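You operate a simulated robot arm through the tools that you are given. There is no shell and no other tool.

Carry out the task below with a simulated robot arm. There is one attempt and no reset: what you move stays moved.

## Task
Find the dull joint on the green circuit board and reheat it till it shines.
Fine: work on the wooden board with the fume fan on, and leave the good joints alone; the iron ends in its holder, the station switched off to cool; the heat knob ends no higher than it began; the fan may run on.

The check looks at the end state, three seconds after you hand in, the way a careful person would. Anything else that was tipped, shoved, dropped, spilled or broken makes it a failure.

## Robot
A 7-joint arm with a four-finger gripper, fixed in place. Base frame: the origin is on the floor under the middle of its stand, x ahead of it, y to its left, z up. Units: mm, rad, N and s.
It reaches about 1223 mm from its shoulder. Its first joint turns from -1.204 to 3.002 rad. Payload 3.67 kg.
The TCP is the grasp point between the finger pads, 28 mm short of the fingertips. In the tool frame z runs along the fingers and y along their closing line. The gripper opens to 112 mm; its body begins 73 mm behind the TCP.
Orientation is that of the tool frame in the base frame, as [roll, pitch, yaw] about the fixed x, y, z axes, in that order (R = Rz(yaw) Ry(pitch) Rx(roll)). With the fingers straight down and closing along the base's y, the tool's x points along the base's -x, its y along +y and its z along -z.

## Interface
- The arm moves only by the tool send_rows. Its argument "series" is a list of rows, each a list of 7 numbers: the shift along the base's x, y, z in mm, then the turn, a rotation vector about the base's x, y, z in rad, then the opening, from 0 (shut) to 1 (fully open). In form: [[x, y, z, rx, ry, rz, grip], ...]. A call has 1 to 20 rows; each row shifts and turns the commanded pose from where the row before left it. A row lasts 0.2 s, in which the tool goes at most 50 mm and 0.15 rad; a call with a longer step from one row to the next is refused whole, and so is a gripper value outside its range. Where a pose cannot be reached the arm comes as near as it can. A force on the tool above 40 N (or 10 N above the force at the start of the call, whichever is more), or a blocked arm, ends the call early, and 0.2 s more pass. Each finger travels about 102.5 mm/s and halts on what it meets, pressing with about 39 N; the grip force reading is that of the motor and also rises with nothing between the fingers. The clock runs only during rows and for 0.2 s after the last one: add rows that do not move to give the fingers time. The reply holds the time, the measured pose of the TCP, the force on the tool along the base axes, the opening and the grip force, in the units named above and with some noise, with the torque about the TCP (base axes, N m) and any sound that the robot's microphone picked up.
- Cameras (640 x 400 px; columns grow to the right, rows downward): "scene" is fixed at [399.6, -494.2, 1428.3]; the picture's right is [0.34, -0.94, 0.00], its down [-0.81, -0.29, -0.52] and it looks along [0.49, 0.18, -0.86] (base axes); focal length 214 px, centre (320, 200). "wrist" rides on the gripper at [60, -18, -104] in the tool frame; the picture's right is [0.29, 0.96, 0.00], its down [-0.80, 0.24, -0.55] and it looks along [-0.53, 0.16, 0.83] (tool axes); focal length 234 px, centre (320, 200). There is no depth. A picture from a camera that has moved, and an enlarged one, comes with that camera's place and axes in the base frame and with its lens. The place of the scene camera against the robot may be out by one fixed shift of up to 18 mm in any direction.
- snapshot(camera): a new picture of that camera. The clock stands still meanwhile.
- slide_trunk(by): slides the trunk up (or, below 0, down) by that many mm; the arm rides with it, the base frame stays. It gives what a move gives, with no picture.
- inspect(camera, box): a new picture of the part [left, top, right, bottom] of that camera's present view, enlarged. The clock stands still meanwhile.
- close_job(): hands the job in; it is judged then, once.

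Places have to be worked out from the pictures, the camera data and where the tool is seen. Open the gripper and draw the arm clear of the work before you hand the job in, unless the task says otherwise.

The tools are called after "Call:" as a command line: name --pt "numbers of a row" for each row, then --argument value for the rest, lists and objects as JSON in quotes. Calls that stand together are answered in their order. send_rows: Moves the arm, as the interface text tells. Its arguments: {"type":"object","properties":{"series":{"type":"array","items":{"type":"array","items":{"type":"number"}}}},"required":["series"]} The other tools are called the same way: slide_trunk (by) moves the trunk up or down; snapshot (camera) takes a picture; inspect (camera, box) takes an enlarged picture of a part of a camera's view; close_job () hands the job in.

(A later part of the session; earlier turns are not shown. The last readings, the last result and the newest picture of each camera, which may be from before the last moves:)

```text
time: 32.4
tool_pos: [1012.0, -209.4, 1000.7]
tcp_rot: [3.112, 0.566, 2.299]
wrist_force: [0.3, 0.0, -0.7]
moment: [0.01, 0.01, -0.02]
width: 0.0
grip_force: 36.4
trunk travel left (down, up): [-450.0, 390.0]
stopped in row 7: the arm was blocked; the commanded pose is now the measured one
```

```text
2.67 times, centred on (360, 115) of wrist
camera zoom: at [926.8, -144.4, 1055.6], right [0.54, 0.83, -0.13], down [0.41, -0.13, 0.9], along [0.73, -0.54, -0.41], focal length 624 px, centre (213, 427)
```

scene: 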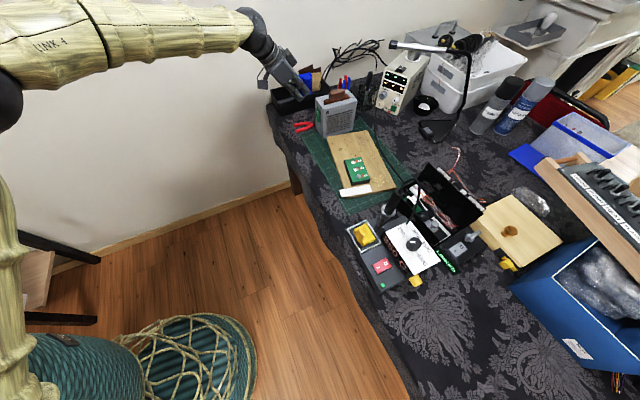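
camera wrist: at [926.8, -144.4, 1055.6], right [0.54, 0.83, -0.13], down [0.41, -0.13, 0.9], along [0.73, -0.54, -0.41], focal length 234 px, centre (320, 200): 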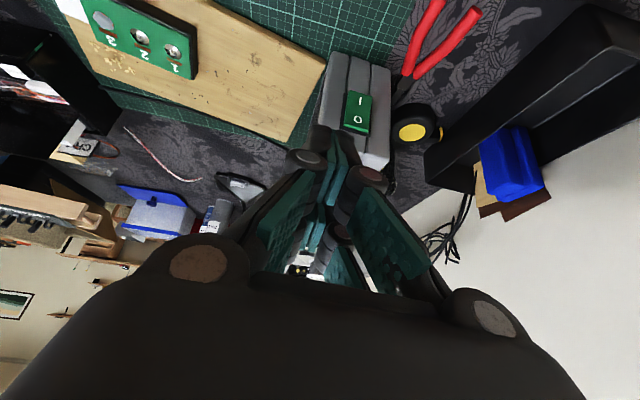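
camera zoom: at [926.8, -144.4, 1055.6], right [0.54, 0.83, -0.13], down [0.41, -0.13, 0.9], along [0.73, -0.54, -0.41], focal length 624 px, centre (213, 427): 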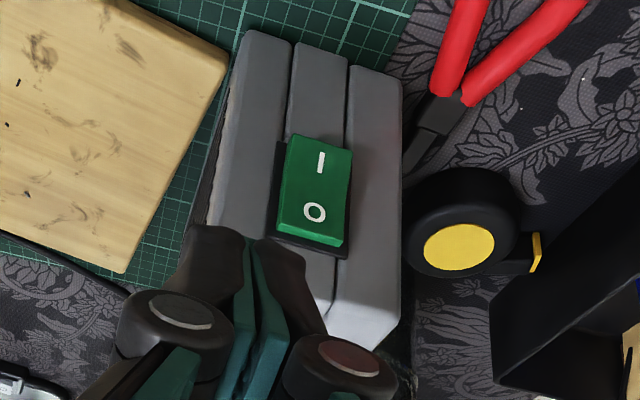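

The "I" mark is at about (1098.6,-235.2,838) and "O" at z≈868; the rocker spans z≈826–883 and faces (-0.70,+0.71). I look at the closed fingers from the scene camera to know where the tips are.

Call:
inspect --camera "scene" --box '[230, 10, 350, 130]'

Call:
inspect --camera "wrist" --box '[220, 100, 460, 300]'

```text
3.33 times, centred on (290, 70) of scene
camera zoom: at [399.6, -494.2, 1428.3], right [0.34, -0.94, 0.0], down [-0.81, -0.29, -0.52], along [0.49, 0.18, -0.86], focal length 715 px, centre (420, 633)
```

zoom: 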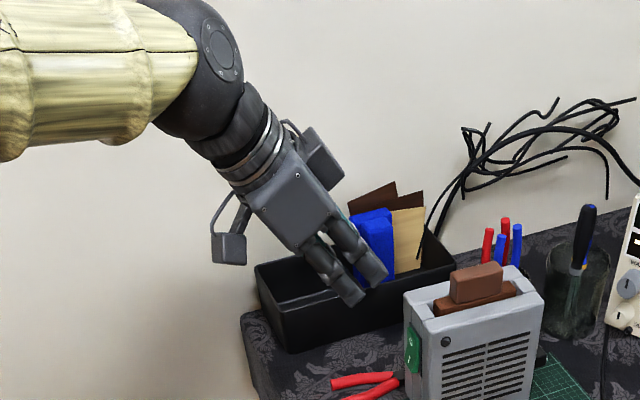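

```text
2.00 times, centred on (340, 200) of wrist
camera zoom: at [926.8, -144.4, 1055.6], right [0.54, 0.83, -0.13], down [0.41, -0.13, 0.9], along [0.73, -0.54, -0.41], focal length 468 px, centre (280, 200)
```

zoom: 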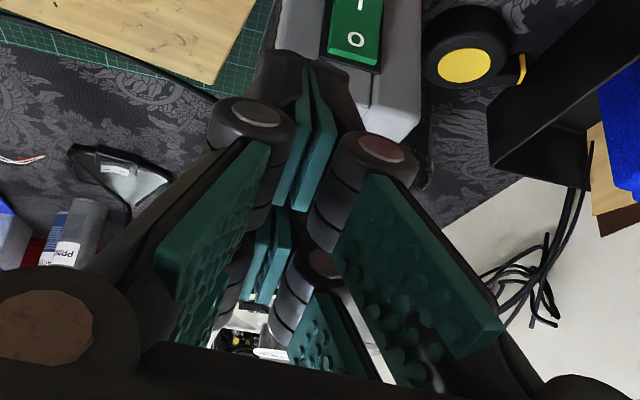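

Fingertip pair nearest the fan sits about TCP+(22,-23,-13). I move to a standoff 35 mm off the "I" end: TCP ≈ (1052,-187,848).

Call:
send_rows --pt "5 4 -25 0 0 0 0" --pt "7 4 -25 0 0 0 0" --pt "7 4 -25 0 0 0 0" --pt "7 4 -25 0 0 0 0" --pt "7 3 -25 0 0 0 0" --pt "7 3 -27 0 0 0 0" --pt "0 0 0 0 0 0 0"

Call:
snapshot --camera "wrist"

Call:
inspect --camera "scene" --box '[250, 50, 370, 150]'

```text
time: 34.0
tool_pos: [1052.7, -184.1, 852.0]
tcp_rot: [3.113, 0.569, 2.303]
wrist_force: [-0.2, 1.1, 0.2]
moment: [0.01, 0.01, -0.01]
width: 0.1
grip_force: 36.2
trunk travel left (down, up): [-450.0, 390.0]
```

```text
taken
camera wrist: at [965.6, -120.1, 905.5], right [0.54, 0.83, -0.13], down [0.41, -0.13, 0.9], along [0.73, -0.54, -0.41], focal length 234 px, centre (320, 200)
```

wrist: 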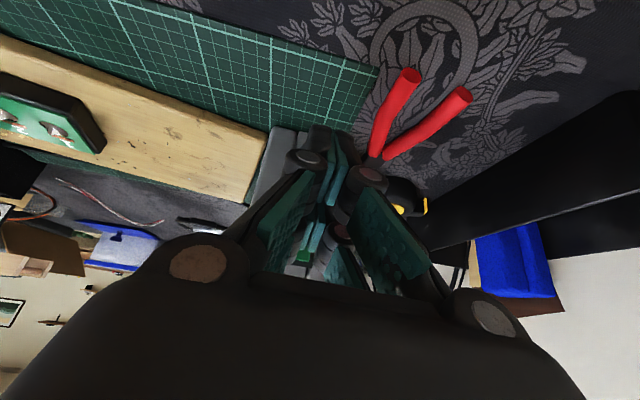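

```text
4.00 times, centred on (310, 100) of scene
camera zoom: at [399.6, -494.2, 1428.3], right [0.34, -0.94, 0.0], down [-0.81, -0.29, -0.52], along [0.49, 0.18, -0.86], focal length 858 px, centre (360, 600)
```

zoom: 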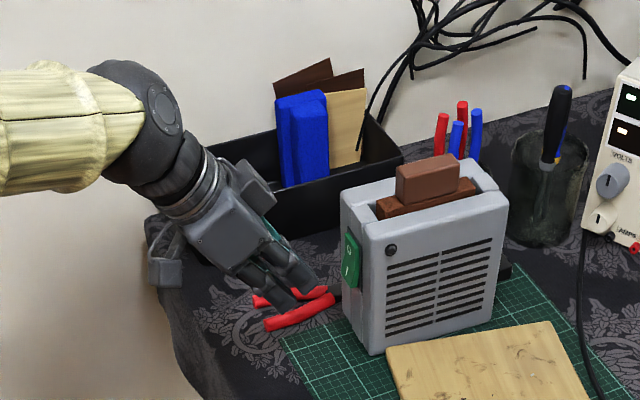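

I'm at standoff, tips lined up with the "I" end. I lower 6 mm and advance 25 mm along the press direction.

Call:
send_rows --pt "0 0 -6 0 0 0 0" --pt "7 -7.1 0 0 0 0 0" --pt "7 -7.1 0 0 0 0 0" --pt "3.5 -3.6 0 0 0 0 0" --pt "0 0 0 0 0 0 0"

Call:
inspect --camera "scene" --box '[290, 70, 370, 140]'

```text
time: 35.1
tool_pos: [1068.8, -201.4, 845.8]
tcp_rot: [3.115, 0.571, 2.302]
wrist_force: [-0.1, 0.4, -0.2]
moment: [-0.01, 0.03, -0.01]
width: 0.0
grip_force: 35.5
trunk travel left (down, up): [-450.0, 390.0]
```

```text
5.71 times, centred on (330, 105) of scene
camera zoom: at [399.6, -494.2, 1428.3], right [0.34, -0.94, 0.0], down [-0.81, -0.29, -0.52], along [0.49, 0.18, -0.86], focal length 1226 px, centre (263, 743)
```

zoom: 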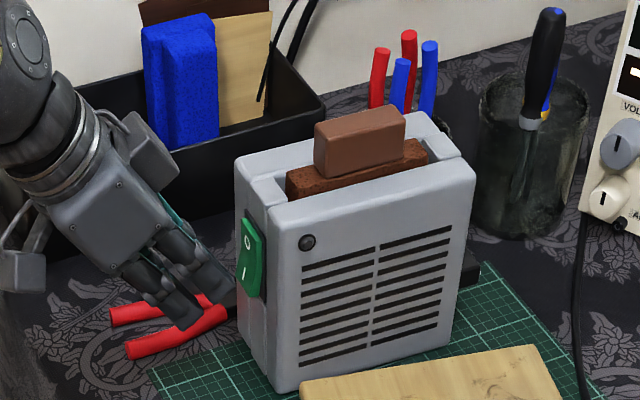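

The tip seems slightly low against the rocker's lower end, so I raise 6 mm, then advance in 3 mm steps watching force and sound.

Call:
send_rows --pt "0 0 6 0 0 0 0" --pt "2.1 -2.1 0 0 0 0 0" --pt "2.1 -2.1 0 0 0 0 0" --pt "2.1 -2.1 0 0 0 0 0" --pt "0 0 0 0 0 0 0"

Call:
inspect --camera "scene" --box '[310, 80, 350, 120]'

```text
time: 36.4
tool_pos: [1075.5, -209.1, 852.7]
tcp_rot: [3.115, 0.57, 2.304]
wrist_force: [-4.0, 1.6, 0.0]
moment: [0.03, 0.02, -0.05]
width: 5.9
grip_force: 35.4
trunk travel left (down, up): [-450.0, 390.0]
```

```text
10.00 times, centred on (330, 100) of scene
camera zoom: at [399.6, -494.2, 1428.3], right [0.34, -0.94, 0.0], down [-0.81, -0.29, -0.52], along [0.49, 0.18, -0.86], focal length 2145 px, centre (220, 1200)
```

zoom: 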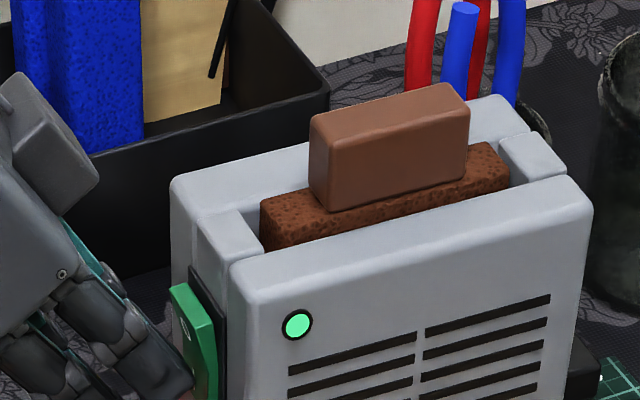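

The fan's indicator now glows green — it is on, with only ~4 N of force. I retreat along the press direction and then up.

Call:
send_rows --pt "-7 7 0 0 0 0 0" --pt "-14 14 5 0 0 0 0" --pt "-14 14 25 0 0 0 0" --pt "-10 10 35 0 0 0 0" --pt "-10 0 35 0 0 0 0" --pt "-10 0 35 0 0 0 0" --pt "0 0 0 0 0 0 0"

Call:
inspect --camera "scene" --box '[290, 70, 390, 150]'

Call:
snapshot --camera "scene"

```text
time: 38.1
tool_pos: [1011.2, -187.9, 961.3]
tcp_rot: [3.127, 0.541, 2.283]
wrist_force: [0.9, 0.0, -0.1]
moment: [-0.01, -0.03, 0.01]
width: 0.1
grip_force: 35.4
trunk travel left (down, up): [-450.0, 390.0]
stopped in row 7: the arm was blocked; the commanded pose is now the measured one
```

```text
5.00 times, centred on (340, 110) of scene
camera zoom: at [399.6, -494.2, 1428.3], right [0.34, -0.94, 0.0], down [-0.81, -0.29, -0.52], along [0.49, 0.18, -0.86], focal length 1072 px, centre (220, 650)
```

zoom: 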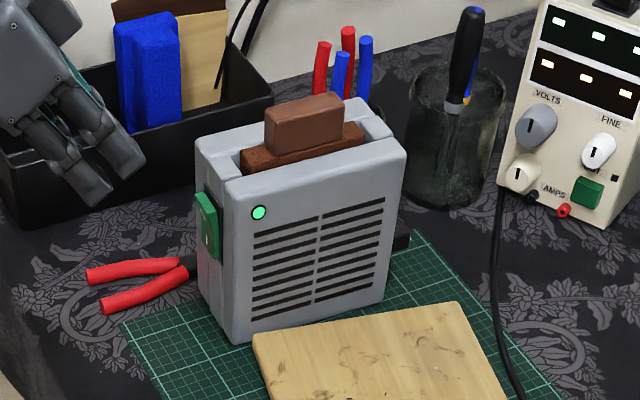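

```text
taken
```

scene: 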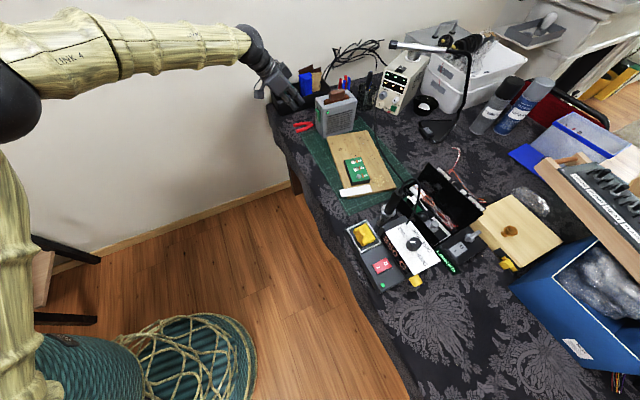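

The fan stays on and upright. Now I straighten the tool and go back to about (700,-380,1000) to look at the iron and its holder from the left.

Call:
send_rows --pt "-20 -5 0 0.08 0.07 0 0" --pt "-30 -10 0 0.106 0.0917 0 0" --pt "-30 -15 5 0.106 0.0917 0 0" --pt "-30 -20 5 0.106 0.0917 0 0" --pt "-35 -20 5 0 0 0 0" --pt "-35 -25 5 0 0 0 0" --pt "-35 -25 5 0 0 0 0" --pt "-35 -25 5 0 0 0 0" --pt "-35 -25 5 0 0 0 0" --pt "-26 -20 0 0 0 0 0" --pt "0 0 0 0 0 0 0"

Call:
snapshot --camera "wrist"

```text
time: 40.5
tool_pos: [700.6, -376.8, 997.7]
tcp_rot: [3.126, 0.017, 2.287]
wrist_force: [0.1, 0.2, -0.2]
moment: [-0.02, 0.03, 0.05]
width: 0.2
grip_force: 35.4
trunk travel left (down, up): [-450.0, 390.0]
```

```text
taken
camera wrist: at [645.9, -343.6, 1099.0], right [0.53, 0.85, 0.01], down [0.69, -0.44, 0.57], along [0.49, -0.3, -0.82], focal length 234 px, centre (320, 200)
```

wrist: 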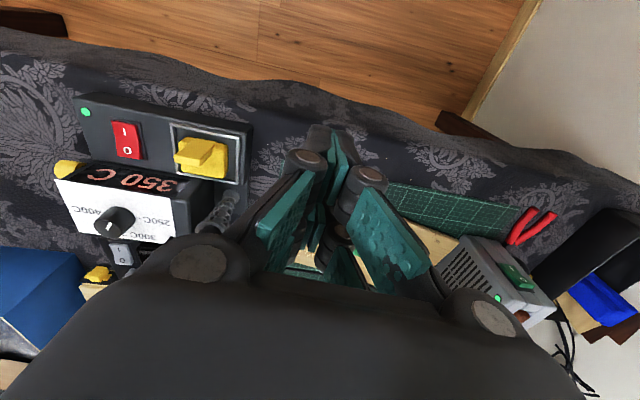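

The iron is partly hidden here; I take enlarged views of it from both cameras.

Call:
inspect --camera "scene" --box '[365, 160, 445, 230]'

Call:
inspect --camera "wrist" --box '[50, 80, 290, 280]'

```text
5.71 times, centred on (405, 195) of scene
camera zoom: at [399.6, -494.2, 1428.3], right [0.34, -0.94, 0.0], down [-0.81, -0.29, -0.52], along [0.49, 0.18, -0.86], focal length 1226 px, centre (-166, 229)
```

zoom: 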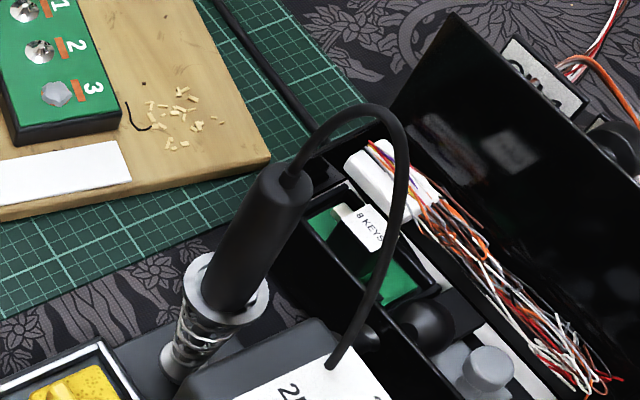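

```text
2.00 times, centred on (170, 180) of wrist
camera zoom: at [645.9, -343.6, 1099.0], right [0.53, 0.85, 0.01], down [0.69, -0.44, 0.57], along [0.49, -0.3, -0.82], focal length 468 px, centre (620, 240)
```

zoom: 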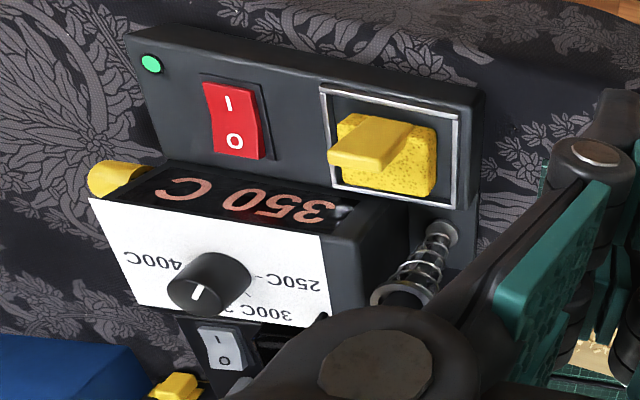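

The iron stands almost vertical in its spring holder: ring near (750,-579,863), handle top near (760,-581,957), cord arching over on its right side to the station. I check the knob and the red switch closely from this side.

Call:
inspect --camera "wrist" --box '[70, 150, 220, 250]'

Call:
inspect --camera "scene" --box '[385, 220, 445, 280]'

Call:
inspect --camera "wrist" --box '[75, 90, 245, 190]'

```text
4.00 times, centred on (145, 200) of wrist
camera zoom: at [645.9, -343.6, 1099.0], right [0.53, 0.85, 0.01], down [0.69, -0.44, 0.57], along [0.49, -0.3, -0.82], focal length 937 px, centre (1020, 200)
```

zoom: 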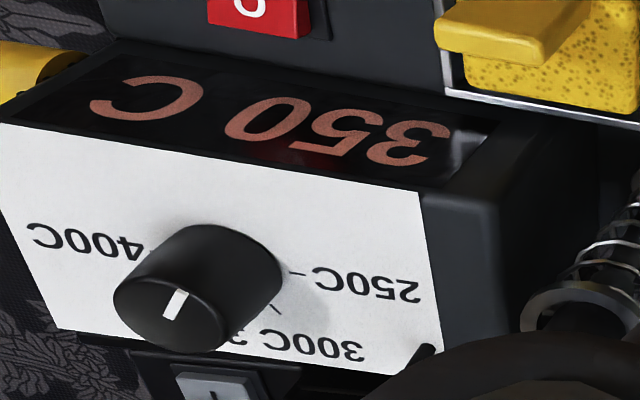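

```text
6.67 times, centred on (415, 250) of scene
camera zoom: at [399.6, -494.2, 1428.3], right [0.34, -0.94, 0.0], down [-0.81, -0.29, -0.52], along [0.49, 0.18, -0.86], focal length 1430 px, centre (-313, -133)
```

zoom: 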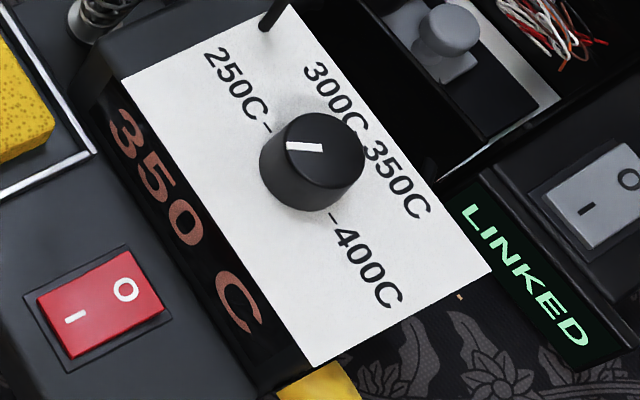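

```text
3.76 times, centred on (160, 140) of wrist
camera zoom: at [645.9, -343.6, 1099.0], right [0.53, 0.85, 0.01], down [0.69, -0.44, 0.57], along [0.49, -0.3, -0.82], focal length 882 px, centre (922, 426)
```

zoom: 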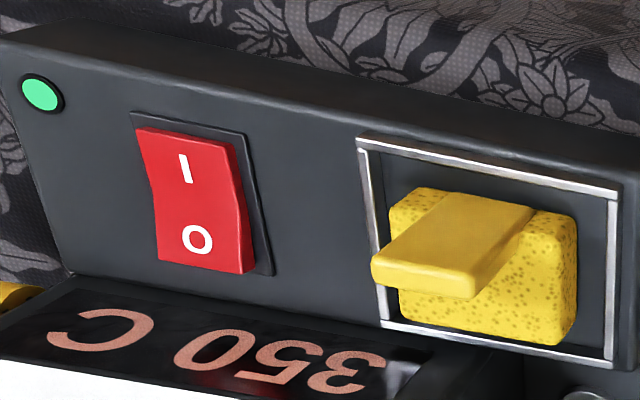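

The switch shows "I" pressed with its green lamp lit, and the display reads 350 C, so the iron should be hot. I'll grip the handle with the tool tilted ~45° and heading about −60°, away from the cord; first I go to a standoff with that attitude and take a look.

Call:
send_rows --pt "-5 -5 0 0 0 -0.1 0.2" --pt "-5 -5 0 0 0 -0.1 0.4" --pt "-5 -5 0 -0.121 -0.07 0 0.55" --pt "-5 -5 -5 -0.121 -0.07 0 0.55" --pt "-5 -5 -10 -0.121 -0.07 0 0.55" --pt "-5 -5 -10 -0.121 -0.07 0 0.55" --pt "0 -10 -20 -0.121 -0.07 0 0.55" --pt "0 -10 -20 -0.087 -0.05 0 0.55" --pt "0 0 0 0 0 0 0.55"

Call:
snapshot --camera "wrist"

Call:
snapshot --camera "scene"

```text
time: 42.8
tool_pos: [660.4, -449.1, 927.8]
tcp_rot: [3.028, 0.692, 1.963]
wrist_force: [-0.1, -0.9, -0.2]
moment: [-0.01, 0.0, 0.03]
width: 61.4
grip_force: 0.2
out of reach, approached as far as the arm can: row 8
trunk travel left (down, up): [-450.0, 390.0]
stopped in row 9: the arm was blocked; the commanded pose is now the measured one
```

```text
taken
camera wrist: at [590.8, -358.7, 966.4], right [0.77, 0.63, -0.1], down [0.26, -0.16, 0.95], along [0.59, -0.76, -0.28], focal length 234 px, centre (320, 200)
```

wrist: 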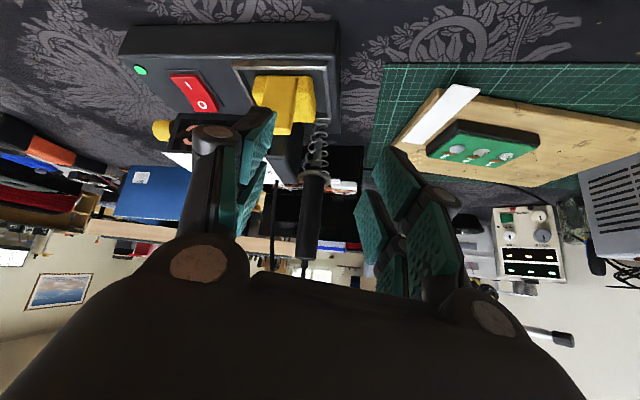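

```text
taken
```

scene: 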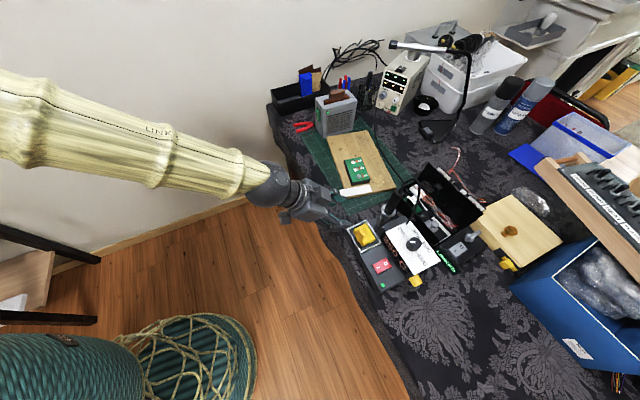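

Excellent view of the iron in its holder between the open fingers. I zoom in to measure the handle.

Call:
inspect --camera "wrist" --box '[230, 90, 400, 280]'

Call:
inspect --camera "scene" --box '[270, 150, 430, 270]'

```text
2.11 times, centred on (315, 185) of wrist
camera zoom: at [590.8, -358.7, 966.4], right [0.77, 0.63, -0.1], down [0.26, -0.16, 0.95], along [0.59, -0.76, -0.28], focal length 493 px, centre (330, 232)
```

zoom: 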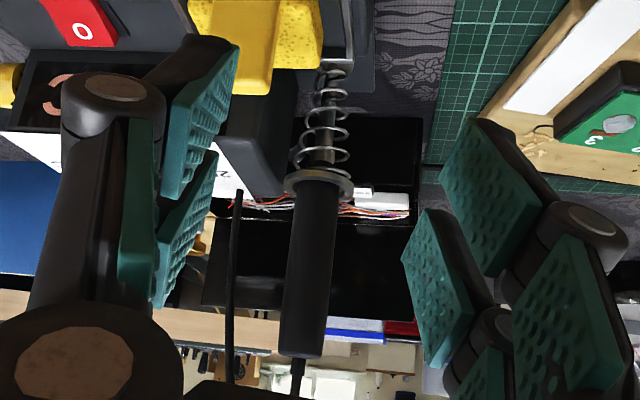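

```text
3.33 times, centred on (350, 210) of scene
camera zoom: at [399.6, -494.2, 1428.3], right [0.34, -0.94, 0.0], down [-0.81, -0.29, -0.52], along [0.49, 0.18, -0.86], focal length 715 px, centre (220, 167)
```

zoom: 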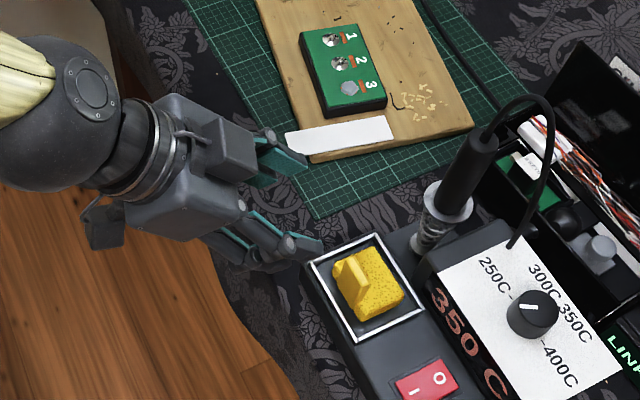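

Handle runs from the ring at (750,-579,860) to its top at about (749,-574,955), Ø≈23 mm, within 3° of vertical; the cord hangs about 60 mm behind. I align sideways by 23 mm and level the closing line before approaching.

Call:
send_rows --pt "10 5 -4 -0.028 0.043 0 0.6" --pt "10 5 -4 -0.028 0.043 0 0.6" --pt "0 0 0 0 0 0 0.6"

Call:
inspect --camera "wrist" --box '[230, 90, 400, 280]'

```text
time: 43.5
tool_pos: [678.2, -442.2, 921.4]
tcp_rot: [3.118, 0.683, 2.007]
wrist_force: [0.5, 0.3, 0.1]
moment: [0.02, 0.0, 0.02]
width: 67.2
grip_force: 0.1
trunk travel left (down, up): [-450.0, 390.0]
```

```text
2.11 times, centred on (315, 185) of wrist
camera zoom: at [611.9, -350.3, 964.1], right [0.77, 0.62, -0.17], down [0.32, -0.14, 0.94], along [0.56, -0.77, -0.31], focal length 493 px, centre (330, 232)
```

zoom: 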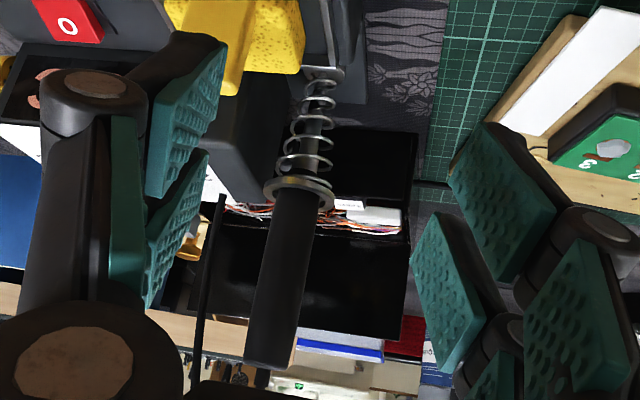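

Lateral error is about 6 mm; I correct it and advance the first ~100 mm toward the handle at z≈920.

Call:
send_rows --pt "5.7 2.7 0 0 0 0 0.6" --pt "11 -22.5 0 0 0 0 0.6" --pt "11 -22.5 0 0 0 0 0.6" --pt "11 -22.5 0 0 0 0 0.6" --pt "11 -22.5 0 0 0 0 0.6" --pt "0 0 0 0 0 0 0.6"

Call:
snapshot --camera "wrist"

Call:
inspect --camera "scene" --box '[320, 150, 460, 260]'

```text
time: 45.0
tool_pos: [730.0, -524.5, 918.3]
tcp_rot: [-3.116, 0.712, 2.055]
wrist_force: [0.0, 0.1, 0.7]
moment: [0.04, -0.02, 0.0]
width: 67.1
grip_force: 0.1
trunk travel left (down, up): [-450.0, 390.0]
```

```text
taken
camera wrist: at [664.0, -431.7, 958.6], right [0.75, 0.62, -0.21], down [0.34, -0.1, 0.94], along [0.56, -0.77, -0.29], focal length 234 px, centre (320, 200)
```

wrist: 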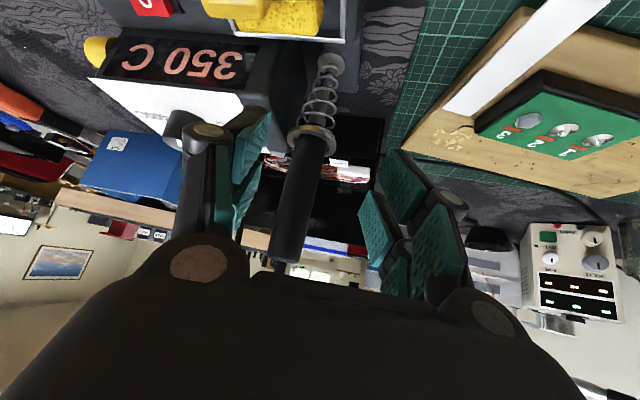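

```text
3.64 times, centred on (390, 205) of scene
camera zoom: at [399.6, -494.2, 1428.3], right [0.34, -0.94, 0.0], down [-0.81, -0.29, -0.52], along [0.49, 0.18, -0.86], focal length 780 px, centre (66, 182)
```

zoom: 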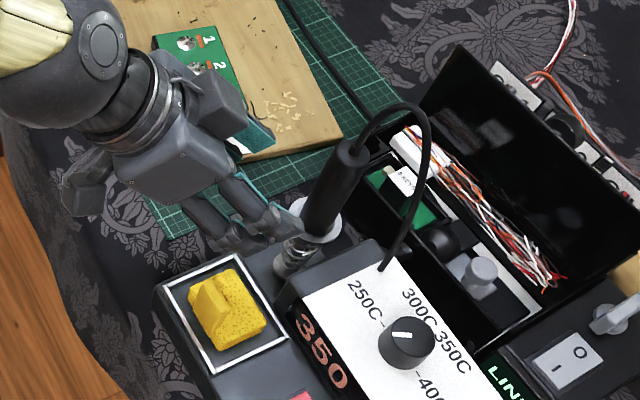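

The orientation reading drifted slightly; I wait a moment to read the settled pose.

Call:
send_rows --pt "0 0 0 0 0 0 0.6" --pt "0 0 0 0 0 0 0.6"

Call:
inspect --camera "wrist" --box '[220, 40, 420, 280]'

```text
time: 45.5
tool_pos: [729.9, -524.6, 919.3]
tcp_rot: [-3.117, 0.71, 2.055]
wrist_force: [0.0, -0.7, 0.2]
moment: [0.01, 0.02, 0.01]
width: 67.4
grip_force: 0.0
trunk travel left (down, up): [-450.0, 390.0]
```

```text
1.67 times, centred on (320, 160) of wrist
camera zoom: at [664.1, -431.7, 958.3], right [0.75, 0.63, -0.21], down [0.34, -0.1, 0.94], along [0.56, -0.77, -0.29], focal length 390 px, centre (320, 267)
```

zoom: 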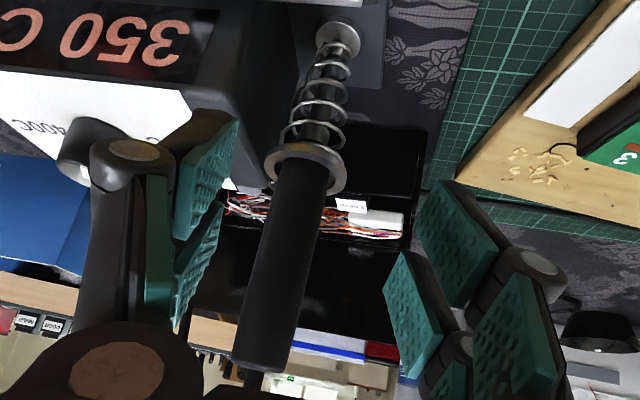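

The settled pose shows the handle 55 mm ahead and ~5.5 mm to the left of the approach line, with the closing line square to it. I correct sideways and advance the rest.

Call:
send_rows --pt "-5.1 -2.6 0 0 0 0 0.6" --pt "6.2 -12.2 0 0 0 0 0.6" --pt "6.2 -12.2 0 0 0 0 0.6" --pt "6.2 -12.2 0 0 0 0 0.6" --pt "0 0 0 0 0 0 0.6" --pt "0 0 0 0 0 0 0.6"

Call:
inspect --camera "wrist" --box '[200, 40, 440, 280]'

Call:
inspect --camera "scene" --box '[340, 150, 450, 240]'

```text
time: 47.0
tool_pos: [744.4, -563.6, 918.5]
tcp_rot: [-3.116, 0.711, 2.055]
wrist_force: [0.3, 0.2, 0.2]
moment: [0.04, -0.01, -0.01]
width: 67.1
grip_force: 0.0
trunk travel left (down, up): [-450.0, 390.0]
```

```text
1.67 times, centred on (320, 160) of wrist
camera zoom: at [678.5, -471.5, 958.3], right [0.75, 0.63, -0.21], down [0.34, -0.1, 0.94], along [0.56, -0.77, -0.29], focal length 390 px, centre (320, 267)
```

zoom: 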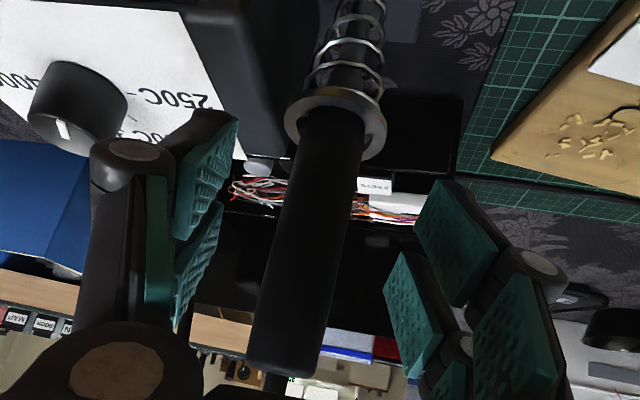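

```text
4.44 times, centred on (395, 195) of scene
camera zoom: at [399.6, -494.2, 1428.3], right [0.34, -0.94, 0.0], down [-0.81, -0.29, -0.52], along [0.49, 0.18, -0.86], focal length 953 px, centre (-13, 222)
```

zoom: 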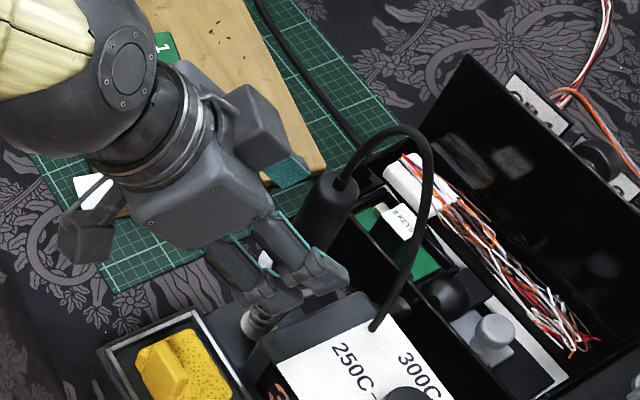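

The handle is ~14 mm ahead and centred within 1 mm. I advance and close on it.

Call:
send_rows --pt "3.2 -6.3 0 0 0 0 0.6" --pt "3.2 -6.3 0 0 0 0 0.6" --pt "0 0 0 0 0 0 0.5" --pt "0 0 0 0 0 0 0.4" --pt "0 0 0 0 0 0 0.3" --pt "0 0 0 0 0 0 0.2" --pt "0 0 0 0 0 0 0.1" --pt "0 0 0 0 0 0 0.1" --pt "0 0 0 0 0 0 0.1"

Call:
inspect --camera "wrist" --box '[200, 40, 440, 280]'

Call:
inspect --camera "scene" --box '[340, 150, 450, 240]'

```text
time: 49.0
tool_pos: [751.7, -575.6, 918.5]
tcp_rot: [-3.119, 0.711, 2.053]
wrist_force: [0.5, 0.5, -0.1]
moment: [0.02, -0.1, 0.02]
width: 24.1
grip_force: 38.7
trunk travel left (down, up): [-450.0, 390.0]
```

```text
1.67 times, centred on (320, 160) of wrist
camera zoom: at [685.1, -483.5, 958.7], right [0.75, 0.63, -0.21], down [0.34, -0.1, 0.94], along [0.56, -0.77, -0.29], focal length 390 px, centre (320, 267)
```

zoom: 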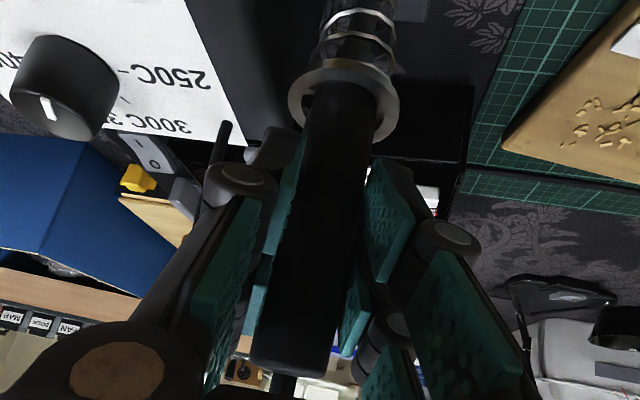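

```text
4.44 times, centred on (395, 195) of scene
camera zoom: at [399.6, -494.2, 1428.3], right [0.34, -0.94, 0.0], down [-0.81, -0.29, -0.52], along [0.49, 0.18, -0.86], focal length 953 px, centre (-13, 222)
```

zoom: 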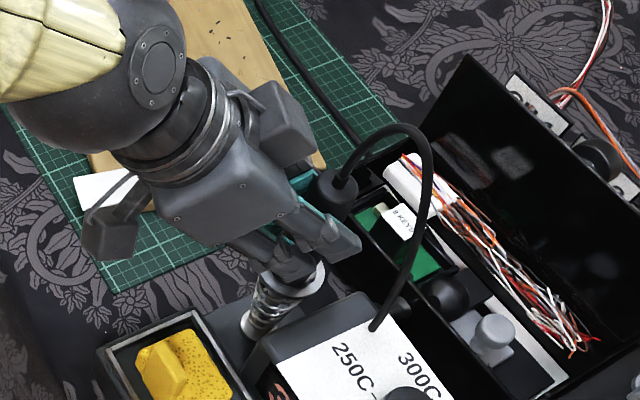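

The handle is held (24 mm, 39 N) with the iron still seated. To lift exactly straight with the arm posture unchanged, I use the trunk: first a 20 mm test lift.

Call:
slide_trunk --by 20

Call:
inspect --camera "wrist" --box '[200, 0, 440, 280]'

```text
time: 49.6
tool_pos: [751.3, -575.8, 939.4]
tcp_rot: [-3.117, 0.711, 2.054]
wrist_force: [-0.5, 0.6, -1.5]
moment: [0.0, -0.02, 0.02]
width: 24.0
grip_force: 39.1
trunk travel left (down, up): [-470.0, 370.0]
```

```text
1.43 times, centred on (320, 140) of wrist
camera zoom: at [685.2, -483.8, 978.2], right [0.75, 0.63, -0.21], down [0.34, -0.1, 0.94], along [0.56, -0.77, -0.29], focal length 334 px, centre (320, 286)
```

zoom: 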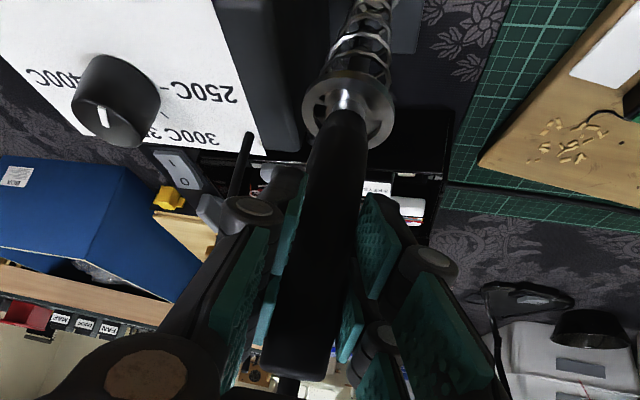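

The iron slides up cleanly with only its ~1.5 N weight on the gripper. I lift another 100 mm with the trunk.

Call:
slide_trunk --by 100

Call:
snapshot --camera "wrist"

Call:
inspect --camera "scene" --box '[320, 120, 470, 260]'

```text
time: 51.0
tool_pos: [751.8, -576.8, 1038.6]
tcp_rot: [-3.118, 0.71, 2.054]
wrist_force: [-0.9, 0.3, -1.0]
moment: [0.02, 0.01, -0.01]
width: 23.7
grip_force: 39.5
trunk travel left (down, up): [-570.0, 270.0]
```

```text
taken
camera wrist: at [685.2, -483.7, 1078.3], right [0.75, 0.63, -0.21], down [0.34, -0.1, 0.94], along [0.56, -0.77, -0.29], focal length 234 px, centre (320, 200)
```

wrist: 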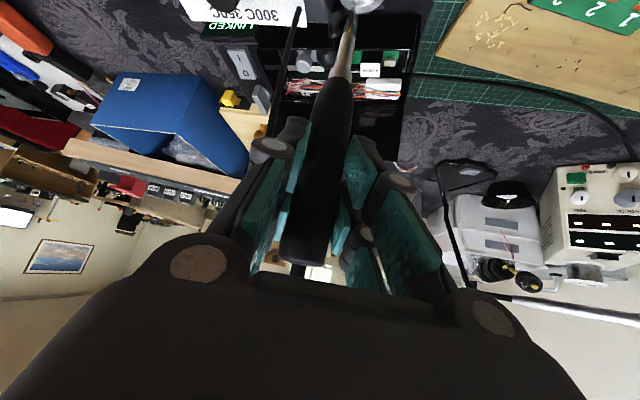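

```text
2.86 times, centred on (395, 190) of scene
camera zoom: at [399.6, -494.2, 1428.3], right [0.34, -0.94, 0.0], down [-0.81, -0.29, -0.52], along [0.49, 0.18, -0.86], focal length 613 px, centre (106, 229)
```

zoom: 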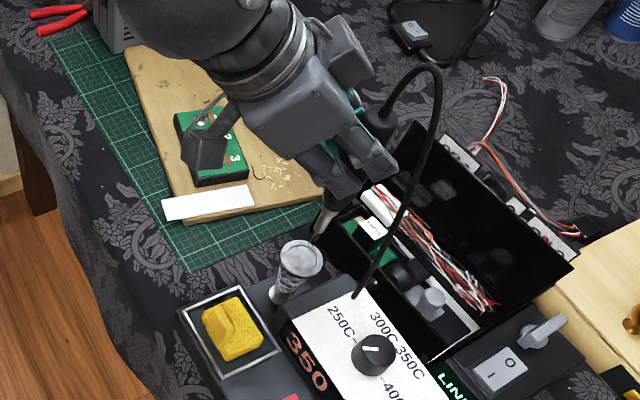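

The iron is out and the cord follows. I zoom to find the tip's position relative to the TCP.

Call:
inspect --camera "wrist" --box '[290, 0, 400, 100]'

Call:
inspect --camera "scene" --box '[375, 165, 425, 215]'

```text
4.00 times, centred on (345, 50) of wrist
camera zoom: at [685.2, -483.7, 1078.3], right [0.75, 0.63, -0.21], down [0.34, -0.1, 0.94], along [0.56, -0.77, -0.29], focal length 937 px, centre (220, 800)
```

zoom: 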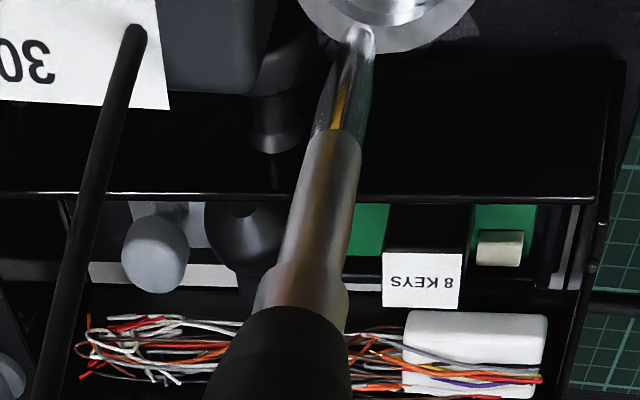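

```text
8.00 times, centred on (400, 190) of scene
camera zoom: at [399.6, -494.2, 1428.3], right [0.34, -0.94, 0.0], down [-0.81, -0.29, -0.52], along [0.49, 0.18, -0.86], focal length 1716 px, centre (-320, 280)
```

zoom: 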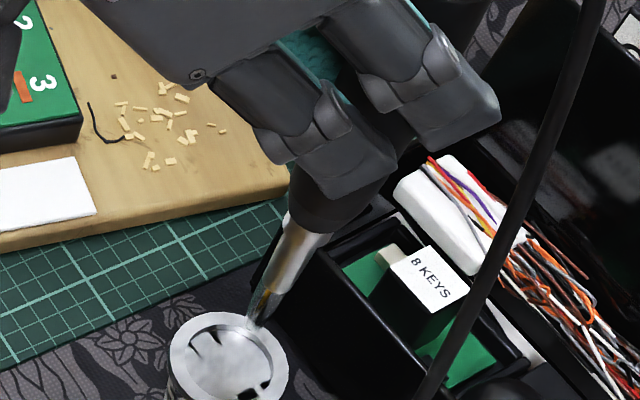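

The tip is at TCP+(-4,-1,-133). Joint 3 on the placed PCB works out at about (903,-471.5,788), so I move the TCP to about (907,-470) keeping the tip at z≈905.

Call:
send_rows --pt "15 10 0 0 0 0 0.1" --pt "20 14 0 0 0 0 0.1" --pt "20 14 0 0 0 0 0.1" --pt "20 14 0 0 0 0 0.1" --pt "20 14 0 0 0 0 0.1" --pt "20 14 0 0 0 0 0.1" --pt "20 14 0 0 0 0 0.1" --pt "20 12 0 0 0 0 0.1" --pt "0 0 0 0 0 0 0.1" --pt "0 0 0 0 0 0 0.1"

Call:
snapshot --camera "wrist"

Call:
inspect --camera "scene" --box '[320, 110, 460, 220]'

```text
time: 53.1
tool_pos: [906.0, -469.5, 1035.0]
tcp_rot: [-3.119, 0.71, 2.055]
wrist_force: [-0.7, -0.3, -1.3]
moment: [0.0, 0.03, 0.02]
width: 23.9
grip_force: 38.7
trunk travel left (down, up): [-570.0, 270.0]
```

```text
taken
camera wrist: at [839.8, -377.8, 1074.9], right [0.75, 0.63, -0.21], down [0.34, -0.1, 0.94], along [0.56, -0.77, -0.29], focal length 234 px, centre (320, 200)
```

wrist: 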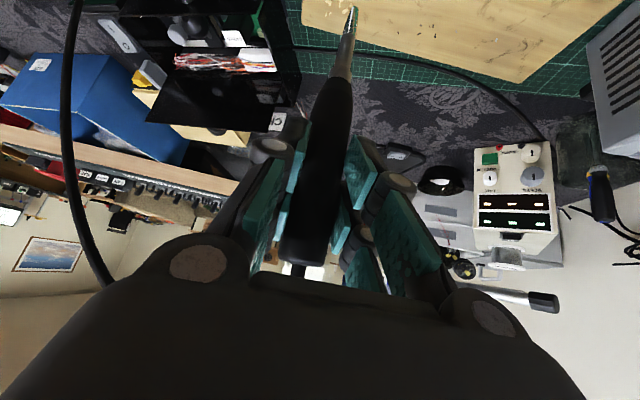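

```text
3.64 times, centred on (390, 165) of scene
camera zoom: at [399.6, -494.2, 1428.3], right [0.34, -0.94, 0.0], down [-0.81, -0.29, -0.52], along [0.49, 0.18, -0.86], focal length 780 px, centre (66, 327)
```

zoom: 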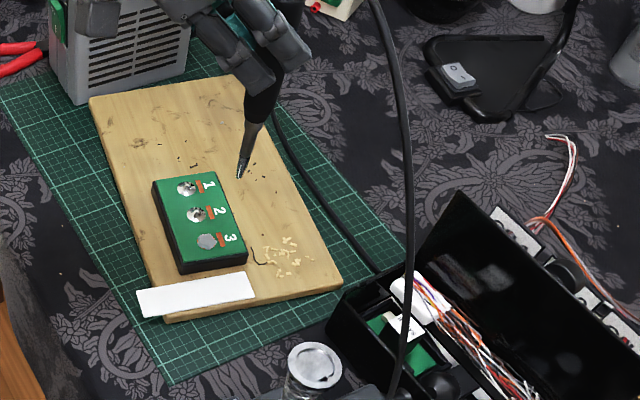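

Recalibrating with consistent points shows the scene camera sits about (2,-9.5,-12) off nominal; with that, the tip is at TCP+(2.7,-11.8,-152), i.e. now (908,-483,883), and joint 3 is at (903,-471,788). I shift by (-4,+14) and come down 70 mm with the trunk.

Call:
send_rows --pt "-2 7 0 0 0 0 0.1" --pt "-2 7 0 0 0 0 0.1" --pt "0 0 0 0 0 0 0.1" --pt "0 0 0 0 0 0 0.1"

Call:
slide_trunk --by -65

Call:
inspect --camera "scene" --box '[335, 140, 405, 200]'

Call:
snapshot --camera "wrist"

```text
time: 54.1
tool_pos: [901.2, -455.2, 1038.1]
tcp_rot: [-3.116, 0.71, 2.053]
wrist_force: [-0.2, -0.3, -0.4]
moment: [0.0, 0.0, 0.02]
width: 24.1
grip_force: 39.2
trunk travel left (down, up): [-570.0, 270.0]
```

```text
time: 55.2
tool_pos: [900.6, -456.3, 973.4]
tcp_rot: [-3.118, 0.709, 2.054]
wrist_force: [-0.1, 0.5, -0.3]
moment: [0.01, 0.01, -0.03]
width: 23.9
grip_force: 39.3
trunk travel left (down, up): [-505.0, 335.0]
```

```text
6.67 times, centred on (370, 170) of scene
camera zoom: at [399.6, -494.2, 1428.3], right [0.34, -0.94, 0.0], down [-0.81, -0.29, -0.52], along [0.49, 0.18, -0.86], focal length 1430 px, centre (-13, 400)
```

zoom: 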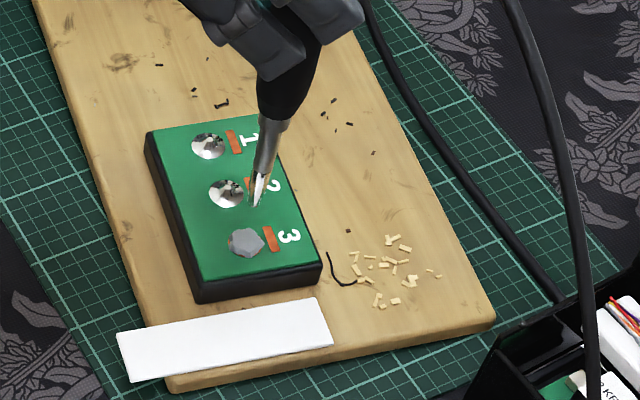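

```text
taken
camera wrist: at [835.0, -362.9, 1012.4], right [0.75, 0.63, -0.21], down [0.34, -0.1, 0.94], along [0.56, -0.77, -0.29], focal length 234 px, centre (320, 200)
```

wrist: 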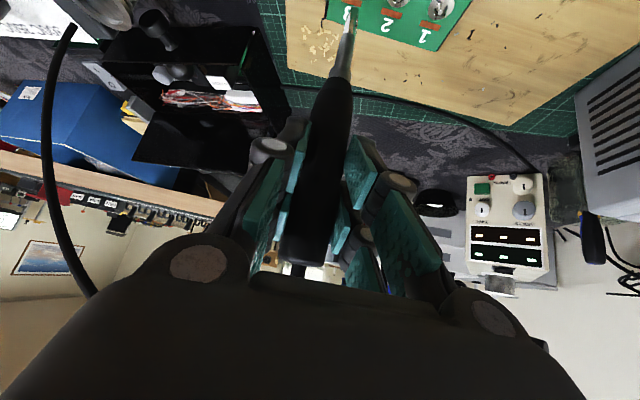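

The tip is directly above joint 3 (predicted landing within ~2 mm). I lower in small steps by arm motion, watching the force.

Call:
send_rows --pt "0 0 -5 0 0 0 0.1" --pt "0 0 -5 0 0 0 0.1" --pt "0 0 -5 0 0 0 0.1" --pt "0 0 0 0 0 0 0.1" --pt "0 0 0 0 0 0 0.1"

Call:
inspect --camera "scene" --box '[345, 145, 385, 185]'

Call:
inspect --camera "wrist" --box '[300, 0, 400, 80]'

```text
time: 56.4
tool_pos: [900.0, -455.9, 957.4]
tcp_rot: [-3.117, 0.71, 2.054]
wrist_force: [-0.2, -0.1, -1.2]
moment: [0.0, 0.0, -0.01]
width: 23.8
grip_force: 39.5
trunk travel left (down, up): [-505.0, 335.0]
```

```text
10.00 times, centred on (365, 165) of scene
camera zoom: at [399.6, -494.2, 1428.3], right [0.34, -0.94, 0.0], down [-0.81, -0.29, -0.52], along [0.49, 0.18, -0.86], focal length 2145 px, centre (-130, 550)
```

zoom: 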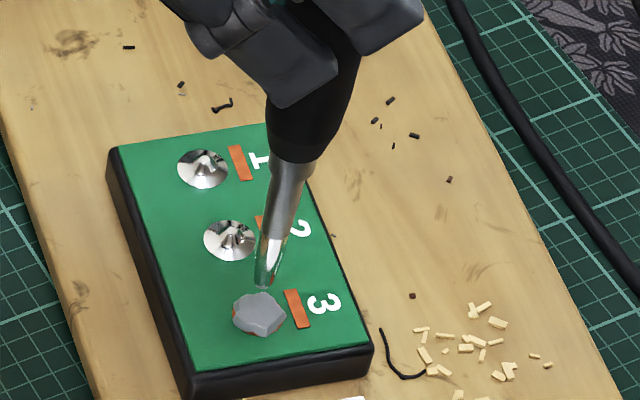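

```text
5.00 times, centred on (350, 40) of wrist
camera zoom: at [834.8, -362.7, 996.7], right [0.75, 0.63, -0.21], down [0.34, -0.1, 0.94], along [0.56, -0.77, -0.29], focal length 1171 px, centre (170, 1000)
```

zoom: 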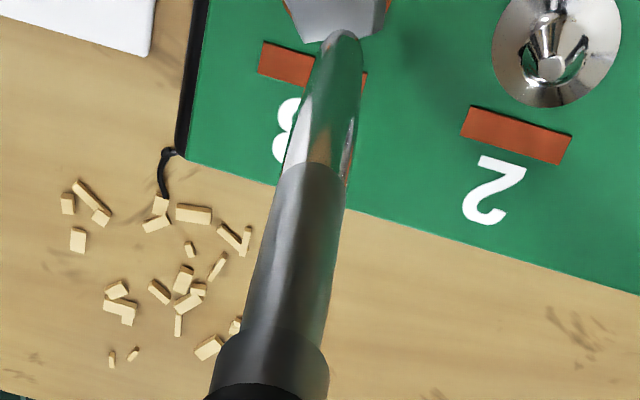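

The tip is about 13–15 mm above the joint and well aligned. I lower in 3 mm and then finer steps.

Call:
send_rows --pt "0 0 -3 0 0 0 0.1" --pt "0 0 -3 0 0 0 0.1" --pt "0 0 -2 0 0 0 0.1" --pt "0 0 0 0 0 0 0.1" --pt "0 0 0 0 0 0 0.1"

Call:
inspect --camera "scene" --box '[345, 145, 385, 185]'

```text
time: 57.6
tool_pos: [899.3, -455.3, 949.7]
tcp_rot: [-3.117, 0.71, 2.055]
wrist_force: [-0.6, 0.2, -0.6]
moment: [0.0, 0.01, -0.02]
width: 23.8
grip_force: 39.1
trunk travel left (down, up): [-505.0, 335.0]
```

```text
10.00 times, centred on (365, 165) of scene
camera zoom: at [399.6, -494.2, 1428.3], right [0.34, -0.94, 0.0], down [-0.81, -0.29, -0.52], along [0.49, 0.18, -0.86], focal length 2145 px, centre (-130, 550)
```

zoom: 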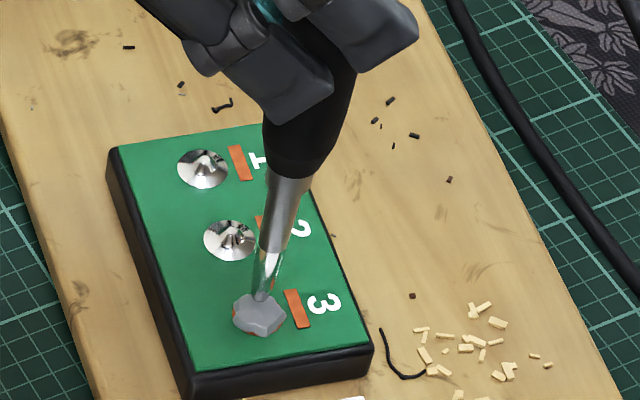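

Still no contact force; tip just above the blob. I go on in 2 mm steps.

Call:
send_rows --pt "0 0 -2 0 0 0 0.1" --pt "0 0 -2 0 0 0 0.1" --pt "0 0 0 0 0 0 0.1" --pt "0 0 0 0 0 0 0.1"

Call:
inspect --camera "scene" --box '[345, 145, 385, 185]'

```text
time: 58.6
tool_pos: [902.0, -454.9, 945.1]
tcp_rot: [-3.118, 0.709, 2.053]
wrist_force: [-0.7, -0.5, -0.8]
moment: [0.02, 0.0, 0.01]
width: 24.0
grip_force: 38.9
trunk travel left (down, up): [-505.0, 335.0]
```

```text
10.00 times, centred on (365, 165) of scene
camera zoom: at [399.6, -494.2, 1428.3], right [0.34, -0.94, 0.0], down [-0.81, -0.29, -0.52], along [0.49, 0.18, -0.86], focal length 2145 px, centre (-130, 550)
```

zoom: 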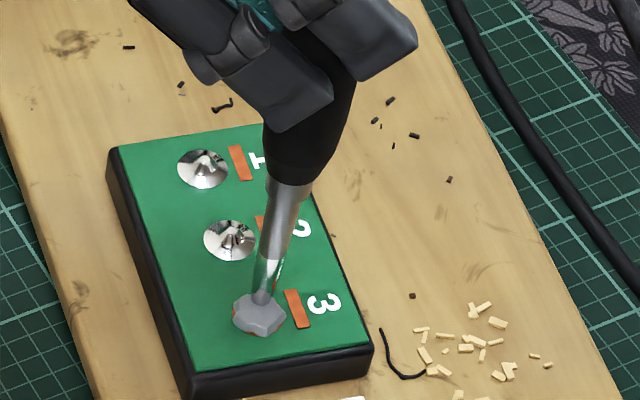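

Call:
send_rows --pt "0 0 -1.5 0 0 0 0.1" --pt "0 0 -1.5 0 0 0 0.1" --pt "0 0 0 0 0 0 0.1" --pt "0 0 0 0 0 0 0.1"

Call:
inspect --camera "scene" --box '[345, 145, 385, 185]'

```text
time: 59.6
tool_pos: [900.8, -455.0, 942.3]
tcp_rot: [-3.117, 0.71, 2.056]
wrist_force: [-0.1, 0.7, -1.2]
moment: [0.01, 0.01, -0.03]
width: 23.8
grip_force: 39.5
trunk travel left (down, up): [-505.0, 335.0]
```

```text
10.00 times, centred on (365, 165) of scene
camera zoom: at [399.6, -494.2, 1428.3], right [0.34, -0.94, 0.0], down [-0.81, -0.29, -0.52], along [0.49, 0.18, -0.86], focal length 2145 px, centre (-130, 550)
```

zoom: 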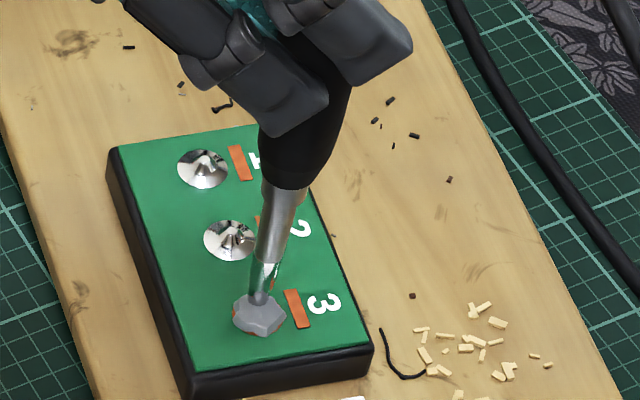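

No contact yet (force unchanged). I continue 3 mm and check both views.

Call:
send_rows --pt "0 0 -1.5 0 0 0 0.1" --pt "0 0 -1.5 0 0 0 0.1" --pt "0 0 0 0 0 0 0.1" --pt "0 0 0 0 0 0 0.1"

Call:
inspect --camera "scene" --box '[350, 155, 380, 185]'

Call:
inspect --camera "wrist" --box '[310, 0, 390, 60]'

```text
time: 60.6
tool_pos: [900.7, -455.7, 943.2]
tcp_rot: [-3.119, 0.712, 2.053]
wrist_force: [0.7, -0.2, 12.8]
moment: [-0.08, -0.23, 0.04]
width: 24.0
grip_force: 38.6
trunk travel left (down, up): [-505.0, 335.0]
```

```text
13.33 times, centred on (365, 170) of scene
camera zoom: at [399.6, -494.2, 1428.3], right [0.34, -0.94, 0.0], down [-0.81, -0.29, -0.52], along [0.49, 0.18, -0.86], focal length 2860 px, centre (-280, 600)
```

zoom: 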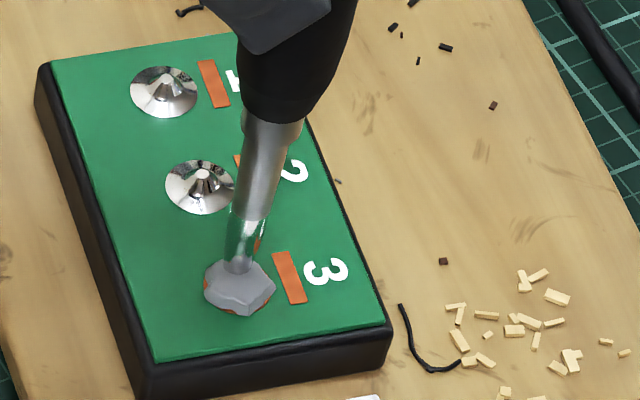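

```text
6.67 times, centred on (350, 30) of wrist
camera zoom: at [835.0, -362.3, 981.1], right [0.75, 0.63, -0.2], down [0.34, -0.1, 0.94], along [0.57, -0.77, -0.29], focal length 1561 px, centre (120, 1333)
```

zoom: 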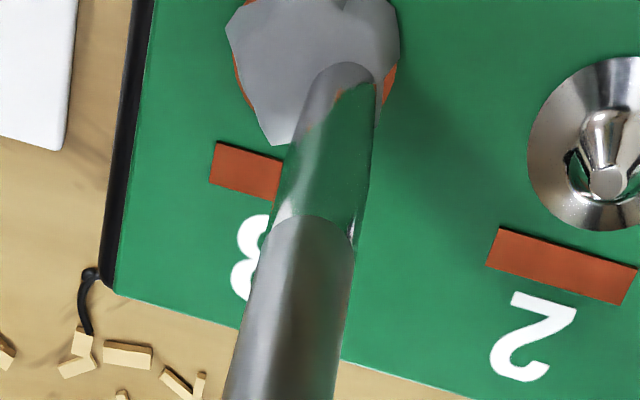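

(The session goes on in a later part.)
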